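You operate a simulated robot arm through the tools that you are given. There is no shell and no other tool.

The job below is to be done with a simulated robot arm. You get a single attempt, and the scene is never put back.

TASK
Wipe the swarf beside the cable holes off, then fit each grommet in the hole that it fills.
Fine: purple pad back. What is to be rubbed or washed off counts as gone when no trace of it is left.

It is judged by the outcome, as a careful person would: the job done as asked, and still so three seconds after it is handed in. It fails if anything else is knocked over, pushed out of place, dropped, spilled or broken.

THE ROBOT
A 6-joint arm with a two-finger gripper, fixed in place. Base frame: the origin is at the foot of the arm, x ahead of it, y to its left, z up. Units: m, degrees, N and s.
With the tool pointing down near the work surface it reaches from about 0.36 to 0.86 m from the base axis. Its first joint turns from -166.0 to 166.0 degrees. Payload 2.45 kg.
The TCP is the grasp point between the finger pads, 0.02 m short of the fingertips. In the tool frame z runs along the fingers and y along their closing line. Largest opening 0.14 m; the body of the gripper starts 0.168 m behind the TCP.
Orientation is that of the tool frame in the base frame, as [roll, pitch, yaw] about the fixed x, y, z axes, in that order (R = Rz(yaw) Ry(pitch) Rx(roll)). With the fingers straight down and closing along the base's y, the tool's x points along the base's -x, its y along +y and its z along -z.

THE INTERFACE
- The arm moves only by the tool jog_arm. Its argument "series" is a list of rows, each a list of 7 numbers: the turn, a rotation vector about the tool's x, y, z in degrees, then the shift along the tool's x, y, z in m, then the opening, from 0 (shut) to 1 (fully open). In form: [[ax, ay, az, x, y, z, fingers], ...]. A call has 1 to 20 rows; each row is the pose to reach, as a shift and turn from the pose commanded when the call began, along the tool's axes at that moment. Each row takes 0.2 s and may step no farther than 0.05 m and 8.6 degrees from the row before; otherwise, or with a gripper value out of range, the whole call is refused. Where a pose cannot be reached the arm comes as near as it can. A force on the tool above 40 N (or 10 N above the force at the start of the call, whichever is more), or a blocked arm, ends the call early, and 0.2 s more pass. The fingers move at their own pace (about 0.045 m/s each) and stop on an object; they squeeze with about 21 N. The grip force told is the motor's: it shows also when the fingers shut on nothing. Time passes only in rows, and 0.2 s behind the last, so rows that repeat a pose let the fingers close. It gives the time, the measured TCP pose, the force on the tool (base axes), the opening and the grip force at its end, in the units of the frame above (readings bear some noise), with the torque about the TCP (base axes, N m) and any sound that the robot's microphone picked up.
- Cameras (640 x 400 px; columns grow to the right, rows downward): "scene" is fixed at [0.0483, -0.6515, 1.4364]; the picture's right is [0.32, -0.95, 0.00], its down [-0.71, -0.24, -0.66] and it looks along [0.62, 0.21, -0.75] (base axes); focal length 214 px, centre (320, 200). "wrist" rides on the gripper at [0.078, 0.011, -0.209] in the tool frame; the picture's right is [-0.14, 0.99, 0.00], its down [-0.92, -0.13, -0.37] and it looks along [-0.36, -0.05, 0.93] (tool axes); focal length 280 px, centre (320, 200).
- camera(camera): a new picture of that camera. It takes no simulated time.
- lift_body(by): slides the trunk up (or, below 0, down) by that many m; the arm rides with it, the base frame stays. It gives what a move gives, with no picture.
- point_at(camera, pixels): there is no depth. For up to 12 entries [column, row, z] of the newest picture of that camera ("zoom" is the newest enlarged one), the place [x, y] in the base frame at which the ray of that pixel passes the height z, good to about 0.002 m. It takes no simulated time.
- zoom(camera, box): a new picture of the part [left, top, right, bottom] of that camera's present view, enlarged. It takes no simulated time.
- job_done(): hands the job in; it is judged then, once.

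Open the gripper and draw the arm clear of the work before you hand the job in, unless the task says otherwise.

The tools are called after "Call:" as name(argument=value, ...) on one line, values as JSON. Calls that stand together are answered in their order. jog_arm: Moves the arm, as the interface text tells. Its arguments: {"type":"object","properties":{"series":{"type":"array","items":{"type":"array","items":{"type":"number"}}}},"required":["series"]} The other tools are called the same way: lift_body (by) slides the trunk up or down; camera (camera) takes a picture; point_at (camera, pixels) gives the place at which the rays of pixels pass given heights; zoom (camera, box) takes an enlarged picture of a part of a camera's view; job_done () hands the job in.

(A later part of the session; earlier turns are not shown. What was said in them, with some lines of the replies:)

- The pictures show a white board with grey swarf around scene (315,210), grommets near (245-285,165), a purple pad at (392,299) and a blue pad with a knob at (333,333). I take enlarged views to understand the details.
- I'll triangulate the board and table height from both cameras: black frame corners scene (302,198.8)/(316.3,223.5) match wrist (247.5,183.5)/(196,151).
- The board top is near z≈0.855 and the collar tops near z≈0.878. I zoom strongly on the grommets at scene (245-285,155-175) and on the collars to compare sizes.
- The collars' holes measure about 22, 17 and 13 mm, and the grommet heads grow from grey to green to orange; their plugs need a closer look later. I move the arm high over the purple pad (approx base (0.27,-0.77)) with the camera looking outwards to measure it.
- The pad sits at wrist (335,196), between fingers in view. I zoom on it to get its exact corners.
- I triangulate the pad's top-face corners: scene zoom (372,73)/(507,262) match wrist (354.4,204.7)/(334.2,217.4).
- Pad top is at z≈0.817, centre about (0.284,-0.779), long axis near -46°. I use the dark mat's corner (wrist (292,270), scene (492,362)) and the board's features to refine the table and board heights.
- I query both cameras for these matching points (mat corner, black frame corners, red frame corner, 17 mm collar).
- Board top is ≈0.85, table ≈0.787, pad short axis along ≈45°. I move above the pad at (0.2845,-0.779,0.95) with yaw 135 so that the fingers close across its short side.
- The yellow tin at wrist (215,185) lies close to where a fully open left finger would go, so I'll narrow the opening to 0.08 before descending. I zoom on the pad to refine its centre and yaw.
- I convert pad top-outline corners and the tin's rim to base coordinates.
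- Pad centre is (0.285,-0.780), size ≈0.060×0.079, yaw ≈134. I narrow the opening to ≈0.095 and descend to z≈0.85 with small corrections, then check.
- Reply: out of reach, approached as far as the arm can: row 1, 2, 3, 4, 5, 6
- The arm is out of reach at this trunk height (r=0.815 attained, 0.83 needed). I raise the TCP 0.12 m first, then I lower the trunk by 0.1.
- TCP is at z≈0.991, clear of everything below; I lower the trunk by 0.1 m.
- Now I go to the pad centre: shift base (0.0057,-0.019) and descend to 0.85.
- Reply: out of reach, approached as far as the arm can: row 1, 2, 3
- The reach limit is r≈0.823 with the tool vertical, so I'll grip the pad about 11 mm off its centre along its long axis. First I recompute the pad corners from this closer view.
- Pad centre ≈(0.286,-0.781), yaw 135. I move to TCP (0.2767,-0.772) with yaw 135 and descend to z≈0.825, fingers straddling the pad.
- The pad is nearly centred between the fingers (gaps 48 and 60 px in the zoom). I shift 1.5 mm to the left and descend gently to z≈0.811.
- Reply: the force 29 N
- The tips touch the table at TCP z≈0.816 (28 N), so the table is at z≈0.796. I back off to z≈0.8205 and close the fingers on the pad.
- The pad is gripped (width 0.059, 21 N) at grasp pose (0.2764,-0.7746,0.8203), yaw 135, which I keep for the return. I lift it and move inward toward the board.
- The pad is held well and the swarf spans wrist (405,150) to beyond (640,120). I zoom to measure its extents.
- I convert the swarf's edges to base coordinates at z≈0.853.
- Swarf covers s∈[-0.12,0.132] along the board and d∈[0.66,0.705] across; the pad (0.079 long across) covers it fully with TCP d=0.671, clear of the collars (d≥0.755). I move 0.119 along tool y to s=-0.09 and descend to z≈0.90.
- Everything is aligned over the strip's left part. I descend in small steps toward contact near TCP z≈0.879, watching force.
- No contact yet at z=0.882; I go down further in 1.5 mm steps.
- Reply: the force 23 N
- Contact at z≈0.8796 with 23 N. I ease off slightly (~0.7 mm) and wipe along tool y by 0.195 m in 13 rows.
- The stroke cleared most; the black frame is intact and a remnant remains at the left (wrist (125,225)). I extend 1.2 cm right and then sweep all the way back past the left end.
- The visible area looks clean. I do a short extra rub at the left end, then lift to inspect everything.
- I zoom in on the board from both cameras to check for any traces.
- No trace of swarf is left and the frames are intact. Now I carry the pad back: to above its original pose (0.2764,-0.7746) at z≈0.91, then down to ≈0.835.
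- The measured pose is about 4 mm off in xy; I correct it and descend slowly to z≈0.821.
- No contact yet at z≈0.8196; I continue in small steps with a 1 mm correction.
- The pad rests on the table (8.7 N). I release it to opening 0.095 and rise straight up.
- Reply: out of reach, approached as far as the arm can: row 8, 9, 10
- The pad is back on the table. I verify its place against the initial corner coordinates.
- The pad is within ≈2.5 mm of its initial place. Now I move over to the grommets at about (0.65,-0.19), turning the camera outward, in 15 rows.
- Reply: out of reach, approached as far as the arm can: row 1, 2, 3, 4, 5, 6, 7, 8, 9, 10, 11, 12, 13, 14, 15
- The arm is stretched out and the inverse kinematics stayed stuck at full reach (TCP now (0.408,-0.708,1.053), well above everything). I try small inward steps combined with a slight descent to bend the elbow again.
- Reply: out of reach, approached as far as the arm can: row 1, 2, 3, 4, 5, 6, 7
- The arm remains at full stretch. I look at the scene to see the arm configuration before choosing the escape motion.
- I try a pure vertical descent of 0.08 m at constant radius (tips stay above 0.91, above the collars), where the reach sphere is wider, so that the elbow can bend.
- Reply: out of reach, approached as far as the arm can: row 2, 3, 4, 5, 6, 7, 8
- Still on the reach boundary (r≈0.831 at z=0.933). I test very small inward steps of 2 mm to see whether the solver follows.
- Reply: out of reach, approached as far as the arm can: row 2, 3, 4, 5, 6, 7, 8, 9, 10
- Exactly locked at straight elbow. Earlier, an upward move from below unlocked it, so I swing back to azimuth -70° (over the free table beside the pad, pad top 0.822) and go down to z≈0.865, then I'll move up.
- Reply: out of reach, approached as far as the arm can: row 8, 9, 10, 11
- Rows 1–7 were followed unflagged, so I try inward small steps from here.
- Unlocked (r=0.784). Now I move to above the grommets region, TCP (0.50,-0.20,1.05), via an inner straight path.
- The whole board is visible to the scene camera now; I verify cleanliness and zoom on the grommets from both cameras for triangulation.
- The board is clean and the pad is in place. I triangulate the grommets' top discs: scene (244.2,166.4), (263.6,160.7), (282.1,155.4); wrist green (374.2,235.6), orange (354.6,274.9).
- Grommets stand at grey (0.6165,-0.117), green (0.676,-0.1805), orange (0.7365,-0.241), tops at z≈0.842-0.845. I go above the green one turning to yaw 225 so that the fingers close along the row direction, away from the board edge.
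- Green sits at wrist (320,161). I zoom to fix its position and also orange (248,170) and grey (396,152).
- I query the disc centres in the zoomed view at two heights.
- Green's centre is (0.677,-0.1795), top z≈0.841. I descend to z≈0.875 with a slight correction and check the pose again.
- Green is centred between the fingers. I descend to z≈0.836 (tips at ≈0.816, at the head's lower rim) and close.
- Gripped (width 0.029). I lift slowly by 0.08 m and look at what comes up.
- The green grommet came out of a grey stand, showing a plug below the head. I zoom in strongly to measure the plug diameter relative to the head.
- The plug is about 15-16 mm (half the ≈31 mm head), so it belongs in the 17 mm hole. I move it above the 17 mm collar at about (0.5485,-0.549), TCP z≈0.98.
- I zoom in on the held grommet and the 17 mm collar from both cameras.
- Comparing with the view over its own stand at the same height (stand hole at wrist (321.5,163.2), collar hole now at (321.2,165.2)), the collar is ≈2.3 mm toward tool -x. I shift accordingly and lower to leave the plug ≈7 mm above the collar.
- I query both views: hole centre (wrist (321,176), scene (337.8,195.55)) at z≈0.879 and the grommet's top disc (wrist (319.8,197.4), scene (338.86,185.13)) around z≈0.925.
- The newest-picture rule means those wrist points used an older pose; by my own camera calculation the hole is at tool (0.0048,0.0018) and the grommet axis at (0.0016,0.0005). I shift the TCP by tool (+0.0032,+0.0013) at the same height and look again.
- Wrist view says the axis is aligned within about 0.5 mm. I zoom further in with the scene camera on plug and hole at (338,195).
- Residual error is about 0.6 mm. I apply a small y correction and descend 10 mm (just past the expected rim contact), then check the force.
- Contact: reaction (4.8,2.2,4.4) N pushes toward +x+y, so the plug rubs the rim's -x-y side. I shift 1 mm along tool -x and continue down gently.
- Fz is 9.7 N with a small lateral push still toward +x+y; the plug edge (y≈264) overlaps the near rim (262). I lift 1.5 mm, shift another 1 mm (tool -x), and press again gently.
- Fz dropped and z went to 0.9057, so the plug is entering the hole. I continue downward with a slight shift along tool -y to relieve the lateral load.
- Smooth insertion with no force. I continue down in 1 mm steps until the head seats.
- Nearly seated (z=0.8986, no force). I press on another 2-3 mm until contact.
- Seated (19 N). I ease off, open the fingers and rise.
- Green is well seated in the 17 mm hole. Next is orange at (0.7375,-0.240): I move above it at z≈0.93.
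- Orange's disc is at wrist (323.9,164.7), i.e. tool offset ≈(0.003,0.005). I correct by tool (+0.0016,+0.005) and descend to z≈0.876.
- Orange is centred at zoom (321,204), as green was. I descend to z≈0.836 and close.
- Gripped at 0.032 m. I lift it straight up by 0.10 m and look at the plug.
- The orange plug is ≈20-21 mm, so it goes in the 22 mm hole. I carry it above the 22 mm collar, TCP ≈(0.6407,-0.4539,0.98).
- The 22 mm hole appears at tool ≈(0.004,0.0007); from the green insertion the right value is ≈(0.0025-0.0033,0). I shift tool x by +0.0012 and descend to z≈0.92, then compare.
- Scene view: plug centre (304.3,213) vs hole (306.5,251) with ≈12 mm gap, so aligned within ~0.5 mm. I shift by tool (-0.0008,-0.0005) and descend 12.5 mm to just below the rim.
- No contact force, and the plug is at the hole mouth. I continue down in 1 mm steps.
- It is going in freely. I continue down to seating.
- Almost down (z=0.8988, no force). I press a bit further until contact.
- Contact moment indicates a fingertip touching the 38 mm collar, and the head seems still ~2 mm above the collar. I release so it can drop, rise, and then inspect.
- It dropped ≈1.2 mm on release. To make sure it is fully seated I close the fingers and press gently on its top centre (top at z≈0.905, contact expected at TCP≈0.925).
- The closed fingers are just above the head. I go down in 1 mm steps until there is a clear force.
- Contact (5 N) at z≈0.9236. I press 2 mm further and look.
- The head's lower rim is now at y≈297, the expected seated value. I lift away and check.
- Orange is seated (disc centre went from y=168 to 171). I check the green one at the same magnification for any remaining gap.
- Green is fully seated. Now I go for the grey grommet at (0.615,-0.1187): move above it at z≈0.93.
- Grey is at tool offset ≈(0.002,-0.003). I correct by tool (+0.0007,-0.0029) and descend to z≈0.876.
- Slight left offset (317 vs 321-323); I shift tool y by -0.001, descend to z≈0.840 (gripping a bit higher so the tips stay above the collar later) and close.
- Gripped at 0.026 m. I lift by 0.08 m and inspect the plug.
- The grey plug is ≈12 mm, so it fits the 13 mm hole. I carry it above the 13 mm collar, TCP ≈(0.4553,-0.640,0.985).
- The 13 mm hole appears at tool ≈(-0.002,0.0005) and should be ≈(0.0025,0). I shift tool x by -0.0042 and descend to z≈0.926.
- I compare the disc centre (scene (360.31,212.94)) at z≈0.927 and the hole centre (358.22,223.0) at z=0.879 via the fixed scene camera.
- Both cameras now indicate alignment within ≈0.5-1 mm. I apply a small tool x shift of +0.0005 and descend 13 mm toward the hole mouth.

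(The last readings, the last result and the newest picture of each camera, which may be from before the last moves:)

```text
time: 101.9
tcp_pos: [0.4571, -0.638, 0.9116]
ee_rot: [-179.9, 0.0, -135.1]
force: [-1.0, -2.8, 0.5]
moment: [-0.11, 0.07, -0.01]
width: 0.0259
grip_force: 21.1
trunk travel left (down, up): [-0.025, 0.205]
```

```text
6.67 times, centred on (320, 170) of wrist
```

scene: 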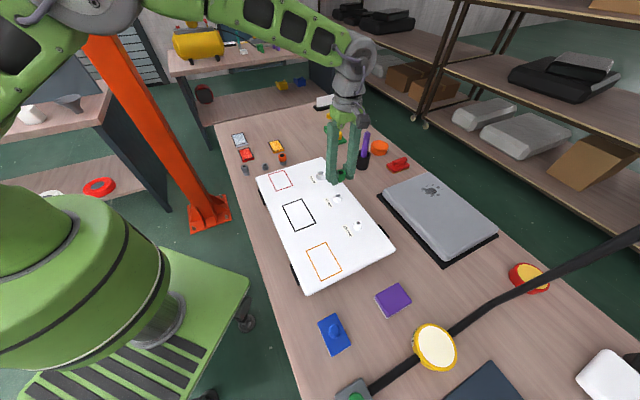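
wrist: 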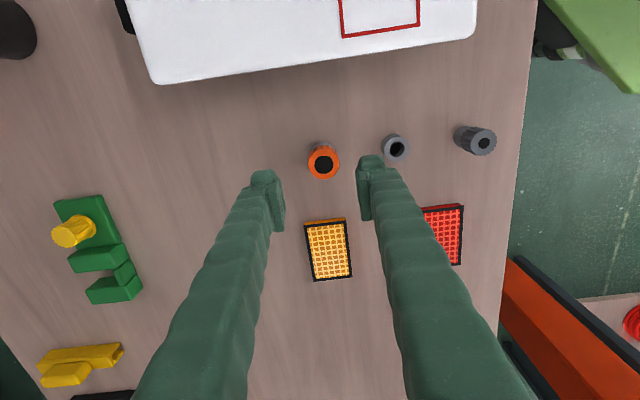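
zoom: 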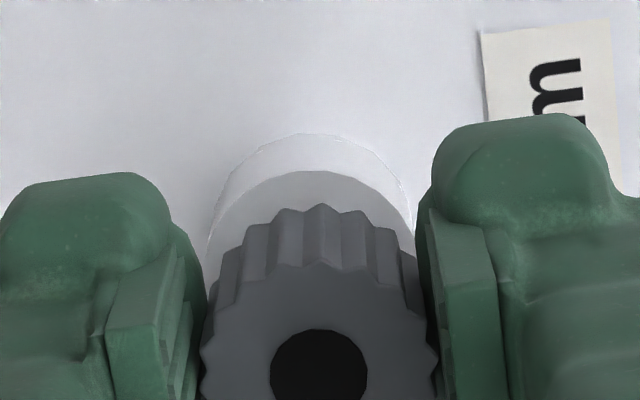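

Light lateral force (-1.0,-2.8) N and a dark crescent at the near side of the hole show that the plug sits a bit too far. I shift tool x +0.0009 and continue down slowly.

Call:
jog_arm(series=[[0, 0, 0, 0.0005, -0.0002, 0, 0.1], [0, 0, 0, 0.0009, -0.0003, 0.0005, 0.1], [0, 0, 0, 0.0009, -0.0003, 0.0015, 0.1], [0, 0, 0, 0.0009, -0.0003, 0.0025, 0.1], [0, 0, 0, 0.0009, -0.0003, 0.0025, 0.1]])

Call:
zoom(camera="scene", box=[348, 212, 368, 232])

```text
time: 103.1
tcp_pos: [0.4565, -0.6388, 0.9095]
ee_rot: [-179.9, 0.0, -135.0]
force: [0.3, -0.3, -0.8]
moment: [-0.01, -0.06, -0.02]
width: 0.0262
grip_force: 21.1
trunk travel left (down, up): [-0.025, 0.205]
```

```text
16.00 times, centred on (358, 222) of scene
```

zoom: 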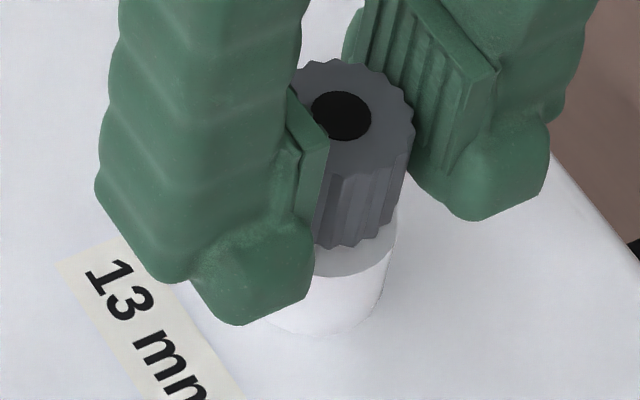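

No force and descending into the hole. I continue down toward seating (expected TCP ≈0.902).

Call:
jog_arm(series=[[0, 0, 0, 0, 0, 0.0015, 0.1], [0, 0, 0, 0, 0, 0.003, 0.1], [0, 0, 0, 0, 0, 0.0045, 0.1], [0, 0, 0, 0, 0, 0.0055, 0.1], [0, 0, 0, 0, 0, 0.0055, 0.1]])

Call:
zoom(camera="scene", box=[348, 212, 368, 232])

```text
time: 104.3
tcp_pos: [0.4557, -0.6377, 0.9031]
ee_rot: [179.9, -0.1, -135.0]
force: [-0.9, 0.1, -0.5]
moment: [0.02, 0.0, 0.0]
width: 0.0263
grip_force: 20.9
trunk travel left (down, up): [-0.025, 0.205]
```

```text
16.00 times, centred on (358, 222) of scene
```

zoom: 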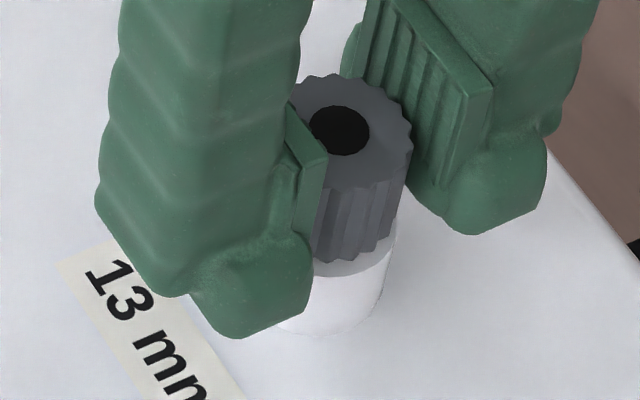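

About 3 mm remain (head rim at y≈263, expected ≈272 when seated). I continue down until contact.

Call:
jog_arm(series=[[0, 0, 0, 0, 0, 0.001, 0.1], [0, 0, 0, 0, 0, 0.002, 0.1], [0, 0, 0, 0, 0, 0.003, 0.1], [0, 0, 0, 0, 0, 0.0037, 0.1], [0, 0, 0, 0, 0, 0.0037, 0.1]])

Call:
zoom(camera="scene", box=[348, 212, 368, 232])

```text
time: 105.5
tcp_pos: [0.4578, -0.6383, 0.9017]
ee_rot: [-179.9, 0.0, -135.0]
force: [0.5, -1.5, 6.4]
moment: [0.0, -0.04, 0.02]
width: 0.0259
grip_force: 20.6
trunk travel left (down, up): [-0.025, 0.205]
```

```text
16.00 times, centred on (358, 222) of scene
```

zoom: 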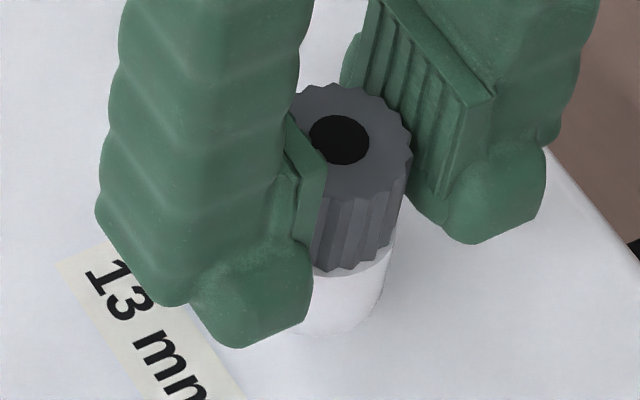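

Seated: head rim at y≈272 and 6 N. I press 0.8 mm more, then open and rise.

Call:
jog_arm(series=[[0, 0, 0, 0, 0, 0.0008, 0.1], [0, 0, 0, 0, 0, 0.0008, 0.1], [0, 0, 0, 0, 0, 0.0, 0.1], [0, 0, 0, 0, 0, 0.0, 0.25], [0, 0, 0, 0, 0, 0.0, 0.43], [0, 0, 0, 0, 0, 0.0, 0.43], [0, 0, 0, 0, 0, 0.0, 0.43], [0, 0, 0, 0, 0, -0.02, 0.43], [0, 0, 0, 0, 0, -0.05, 0.43], [0, 0, 0, 0, 0, -0.09, 0.43], [0, 0, 0, 0, 0, -0.12, 0.43]])

Call:
zoom(camera="scene", box=[348, 212, 368, 232])

Call:
camera(camera="wrist")

```text
time: 107.9
tcp_pos: [0.4594, -0.6392, 1.0209]
ee_rot: [-179.9, -0.1, -134.9]
force: [-0.3, 0.7, 0.4]
moment: [-0.01, 0.0, 0.01]
width: 0.0602
grip_force: 0.0
trunk travel left (down, up): [-0.025, 0.205]
```

```text
16.00 times, centred on (358, 222) of scene
```

zoom: 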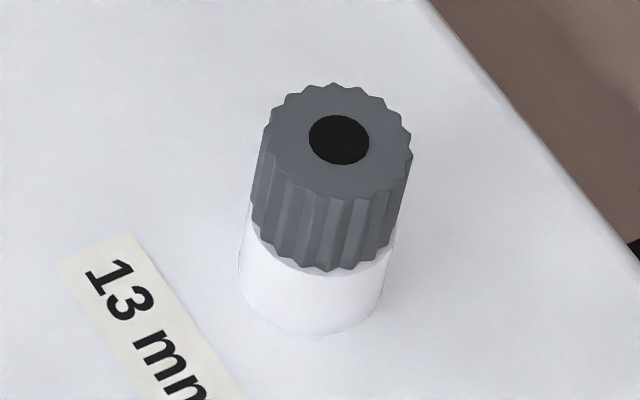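

```text
taken
```

wrist: 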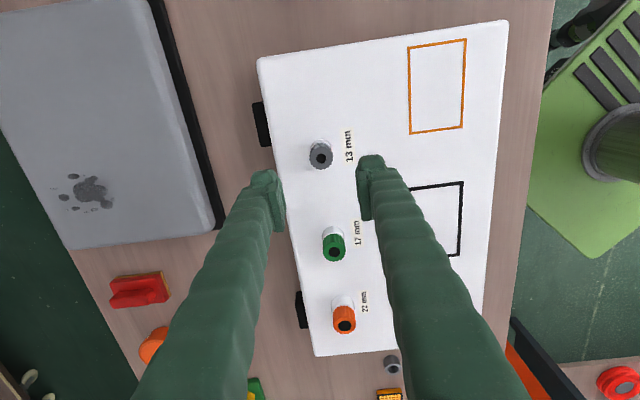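

All three grommets are seated in their holes. I withdraw the arm up and back toward the start position, opening the gripper.

Call:
jog_arm(series=[[0, 0, 0, 0, 0, -0.03, 0.43], [0, 0, 0, -0.029, 0.0397, -0.04, 0.43], [0, 0, 0, -0.0582, 0.0794, -0.05, 0.43], [0, 0, 0, -0.0872, 0.1191, -0.06, 0.43], [0, 0, 0, -0.1163, 0.1588, -0.07, 0.6], [0, 0, 0, -0.1454, 0.1984, -0.08, 0.8], [0, 0, 0, -0.1745, 0.2381, -0.08, 1], [0, 0, 0, -0.2035, 0.2778, -0.08, 1], [0, 0, 0, -0.2326, 0.3175, -0.08, 1], [0, 0, 0, -0.2326, 0.3175, -0.08, 1]])

Call:
lift_body(by=0.1)

Call:
camera(camera="scene")

Call:
camera(camera="wrist")

```text
refused: row 2 steps farther than a row can; nothing moved
```

```text
time: 109.3
tcp_pos: [0.4595, -0.6397, 1.1203]
ee_rot: [-180.0, 0.0, -135.0]
force: [0.4, 0.0, -0.8]
moment: [0.04, 0.0, 0.03]
width: 0.0602
grip_force: 0.0
trunk travel left (down, up): [-0.125, 0.105]
```

```text
taken
```

scene: 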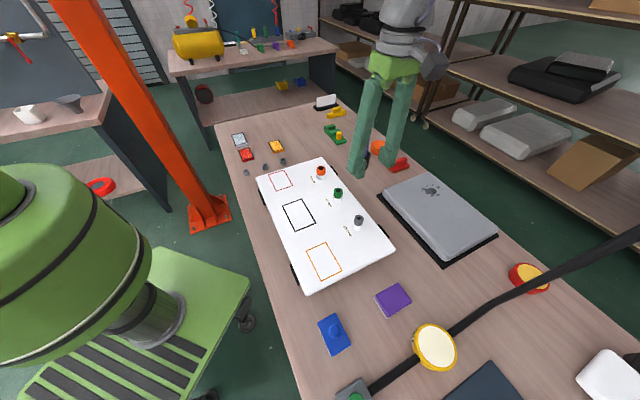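

```text
taken
```

wrist: 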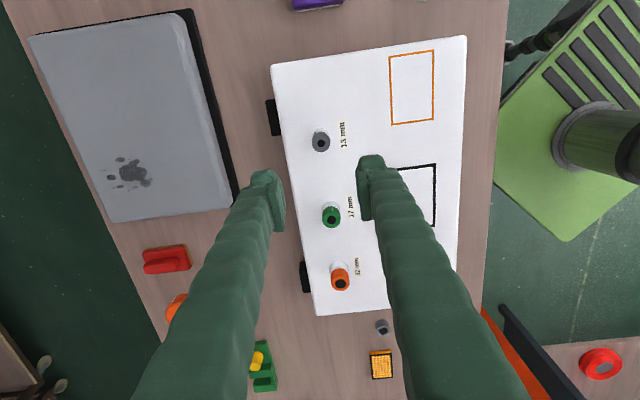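

The jog was refused (step slightly over 0.05), but the trunk rose and the arm is clear at z≈1.12. I now withdraw horizontally in smaller steps and open the gripper.

Call:
jog_arm(series=[[0, 0, 0, -0.0233, 0.0318, -0.008, 0.43], [0, 0, 0, -0.0465, 0.0635, -0.016, 0.43], [0, 0, 0, -0.0698, 0.0953, -0.024, 0.43], [0, 0, 0, -0.093, 0.127, -0.032, 0.5], [0, 0, 0, -0.1163, 0.1588, -0.04, 0.6], [0, 0, 0, -0.1396, 0.1905, -0.048, 0.7], [0, 0, 0, -0.1628, 0.2223, -0.056, 0.8], [0, 0, 0, -0.1861, 0.254, -0.064, 0.9], [0, 0, 0, -0.2093, 0.2858, -0.072, 1], [0, 0, 0, -0.2326, 0.3175, -0.08, 1], [0, 0, 0, -0.2326, 0.3175, -0.08, 1]])

Call:
camera(camera="scene")

Call:
camera(camera="wrist")

```text
time: 111.7
tcp_pos: [0.3975, -0.2505, 1.1997]
ee_rot: [-180.0, 0.0, -135.0]
force: [-0.5, 0.6, -0.7]
moment: [0.01, -0.02, 0.0]
width: 0.1402
grip_force: 0.1
trunk travel left (down, up): [-0.125, 0.105]
```

```text
taken
```

scene: 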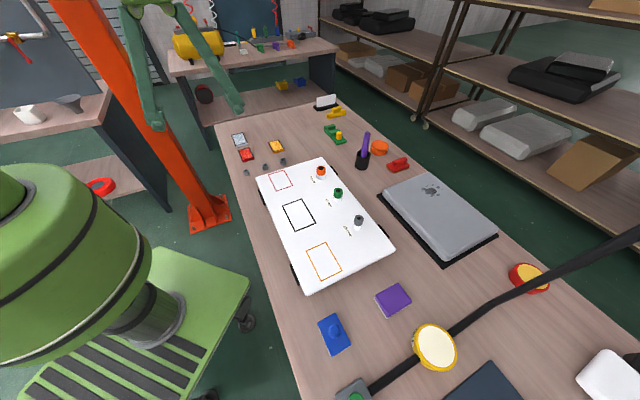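

```text
taken
```

wrist: 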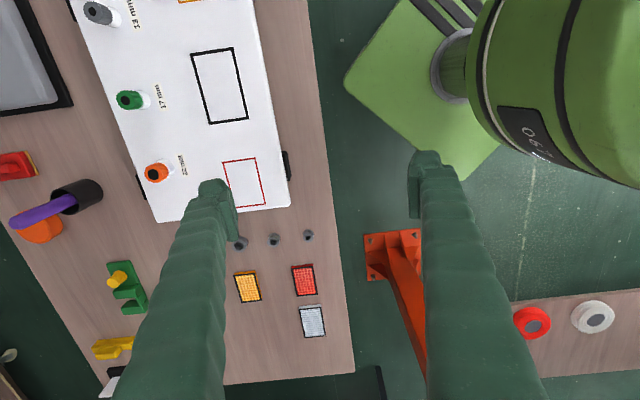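

The arm is clear. I do a final close check of the board, grommets, stands and pad.

Call:
zoom(camera="scene", box=[256, 156, 400, 246])

Call:
zoom(camera="scene", box=[300, 250, 460, 350])

Call:
zoom(camera="scene", box=[226, 126, 306, 176])

Call:
zoom(camera="scene", box=[310, 160, 334, 180])

Call:
zoom(camera="scene", box=[280, 180, 344, 240])

```text
4.44 times, centred on (328, 201) of scene
```

zoom: 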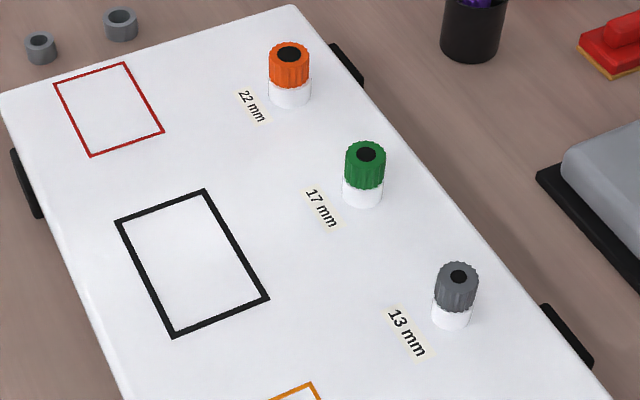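

```text
4.00 times, centred on (380, 300) of scene
```

zoom: 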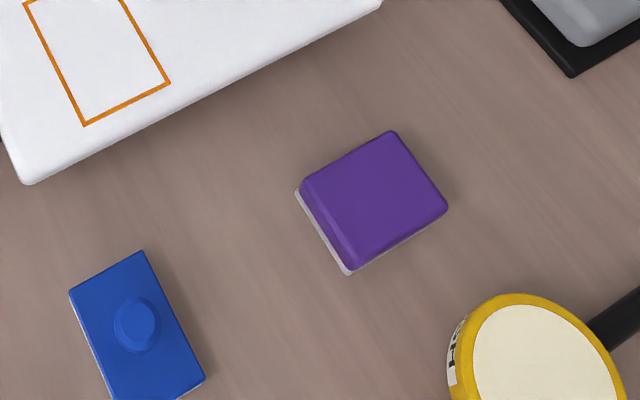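

```text
8.00 times, centred on (266, 151) of scene
```

zoom: 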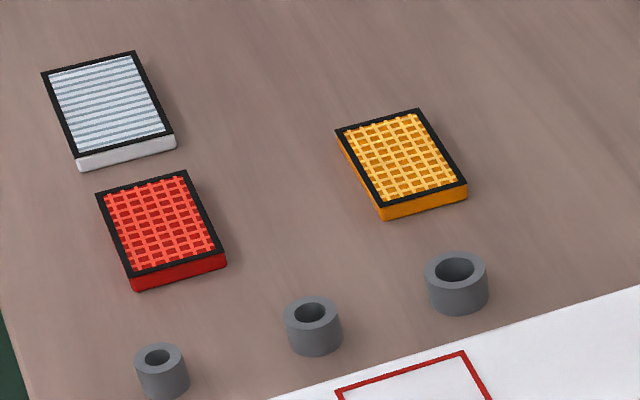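

```text
16.00 times, centred on (322, 170) of scene
```

zoom: 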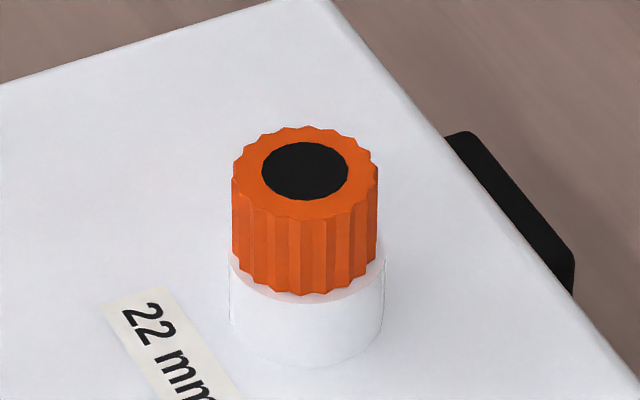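

```text
6.67 times, centred on (312, 210) of scene
```

zoom: 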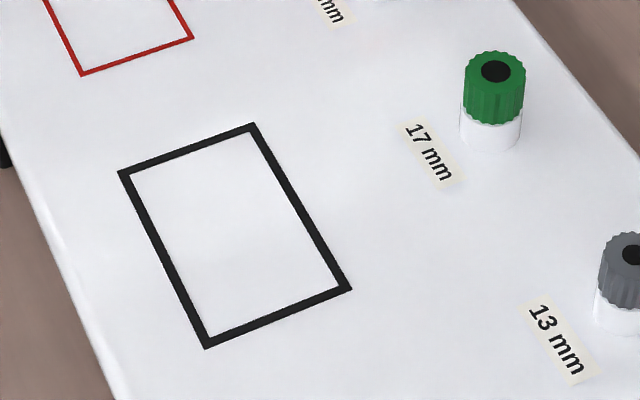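

The board is clean. Orange sits in the 22 mm hole, green in the 17 mm and grey in the 13 mm. The purple pad is back within about 3 mm of where it started, the stands and other items look undisturbed, and the open gripper is clear of the work. I hand the job in.

Call:
job_done()

```text
The job is handed in.
```

The job is handed in: the swarf is wiped off, all three grommets are in their holes, and the purple pad is back. I haven't seen the judge's result.

- **Swarf:** the final close-up pictures show no trace of it. The frames drawn on the board are still intact.
- **Grommets:** orange is in the 22 mm hole, green in the 17 mm and grey in the 13 mm. I matched each by measuring its plug after lifting it. Orange stopped slightly short at first, so I pressed it down from the top.
- **Purple pad:** it is back within about 3 mm of where it started.
- **Everything else:** nothing else looks moved or knocked over. The gripper is open and the arm is clear of the work.
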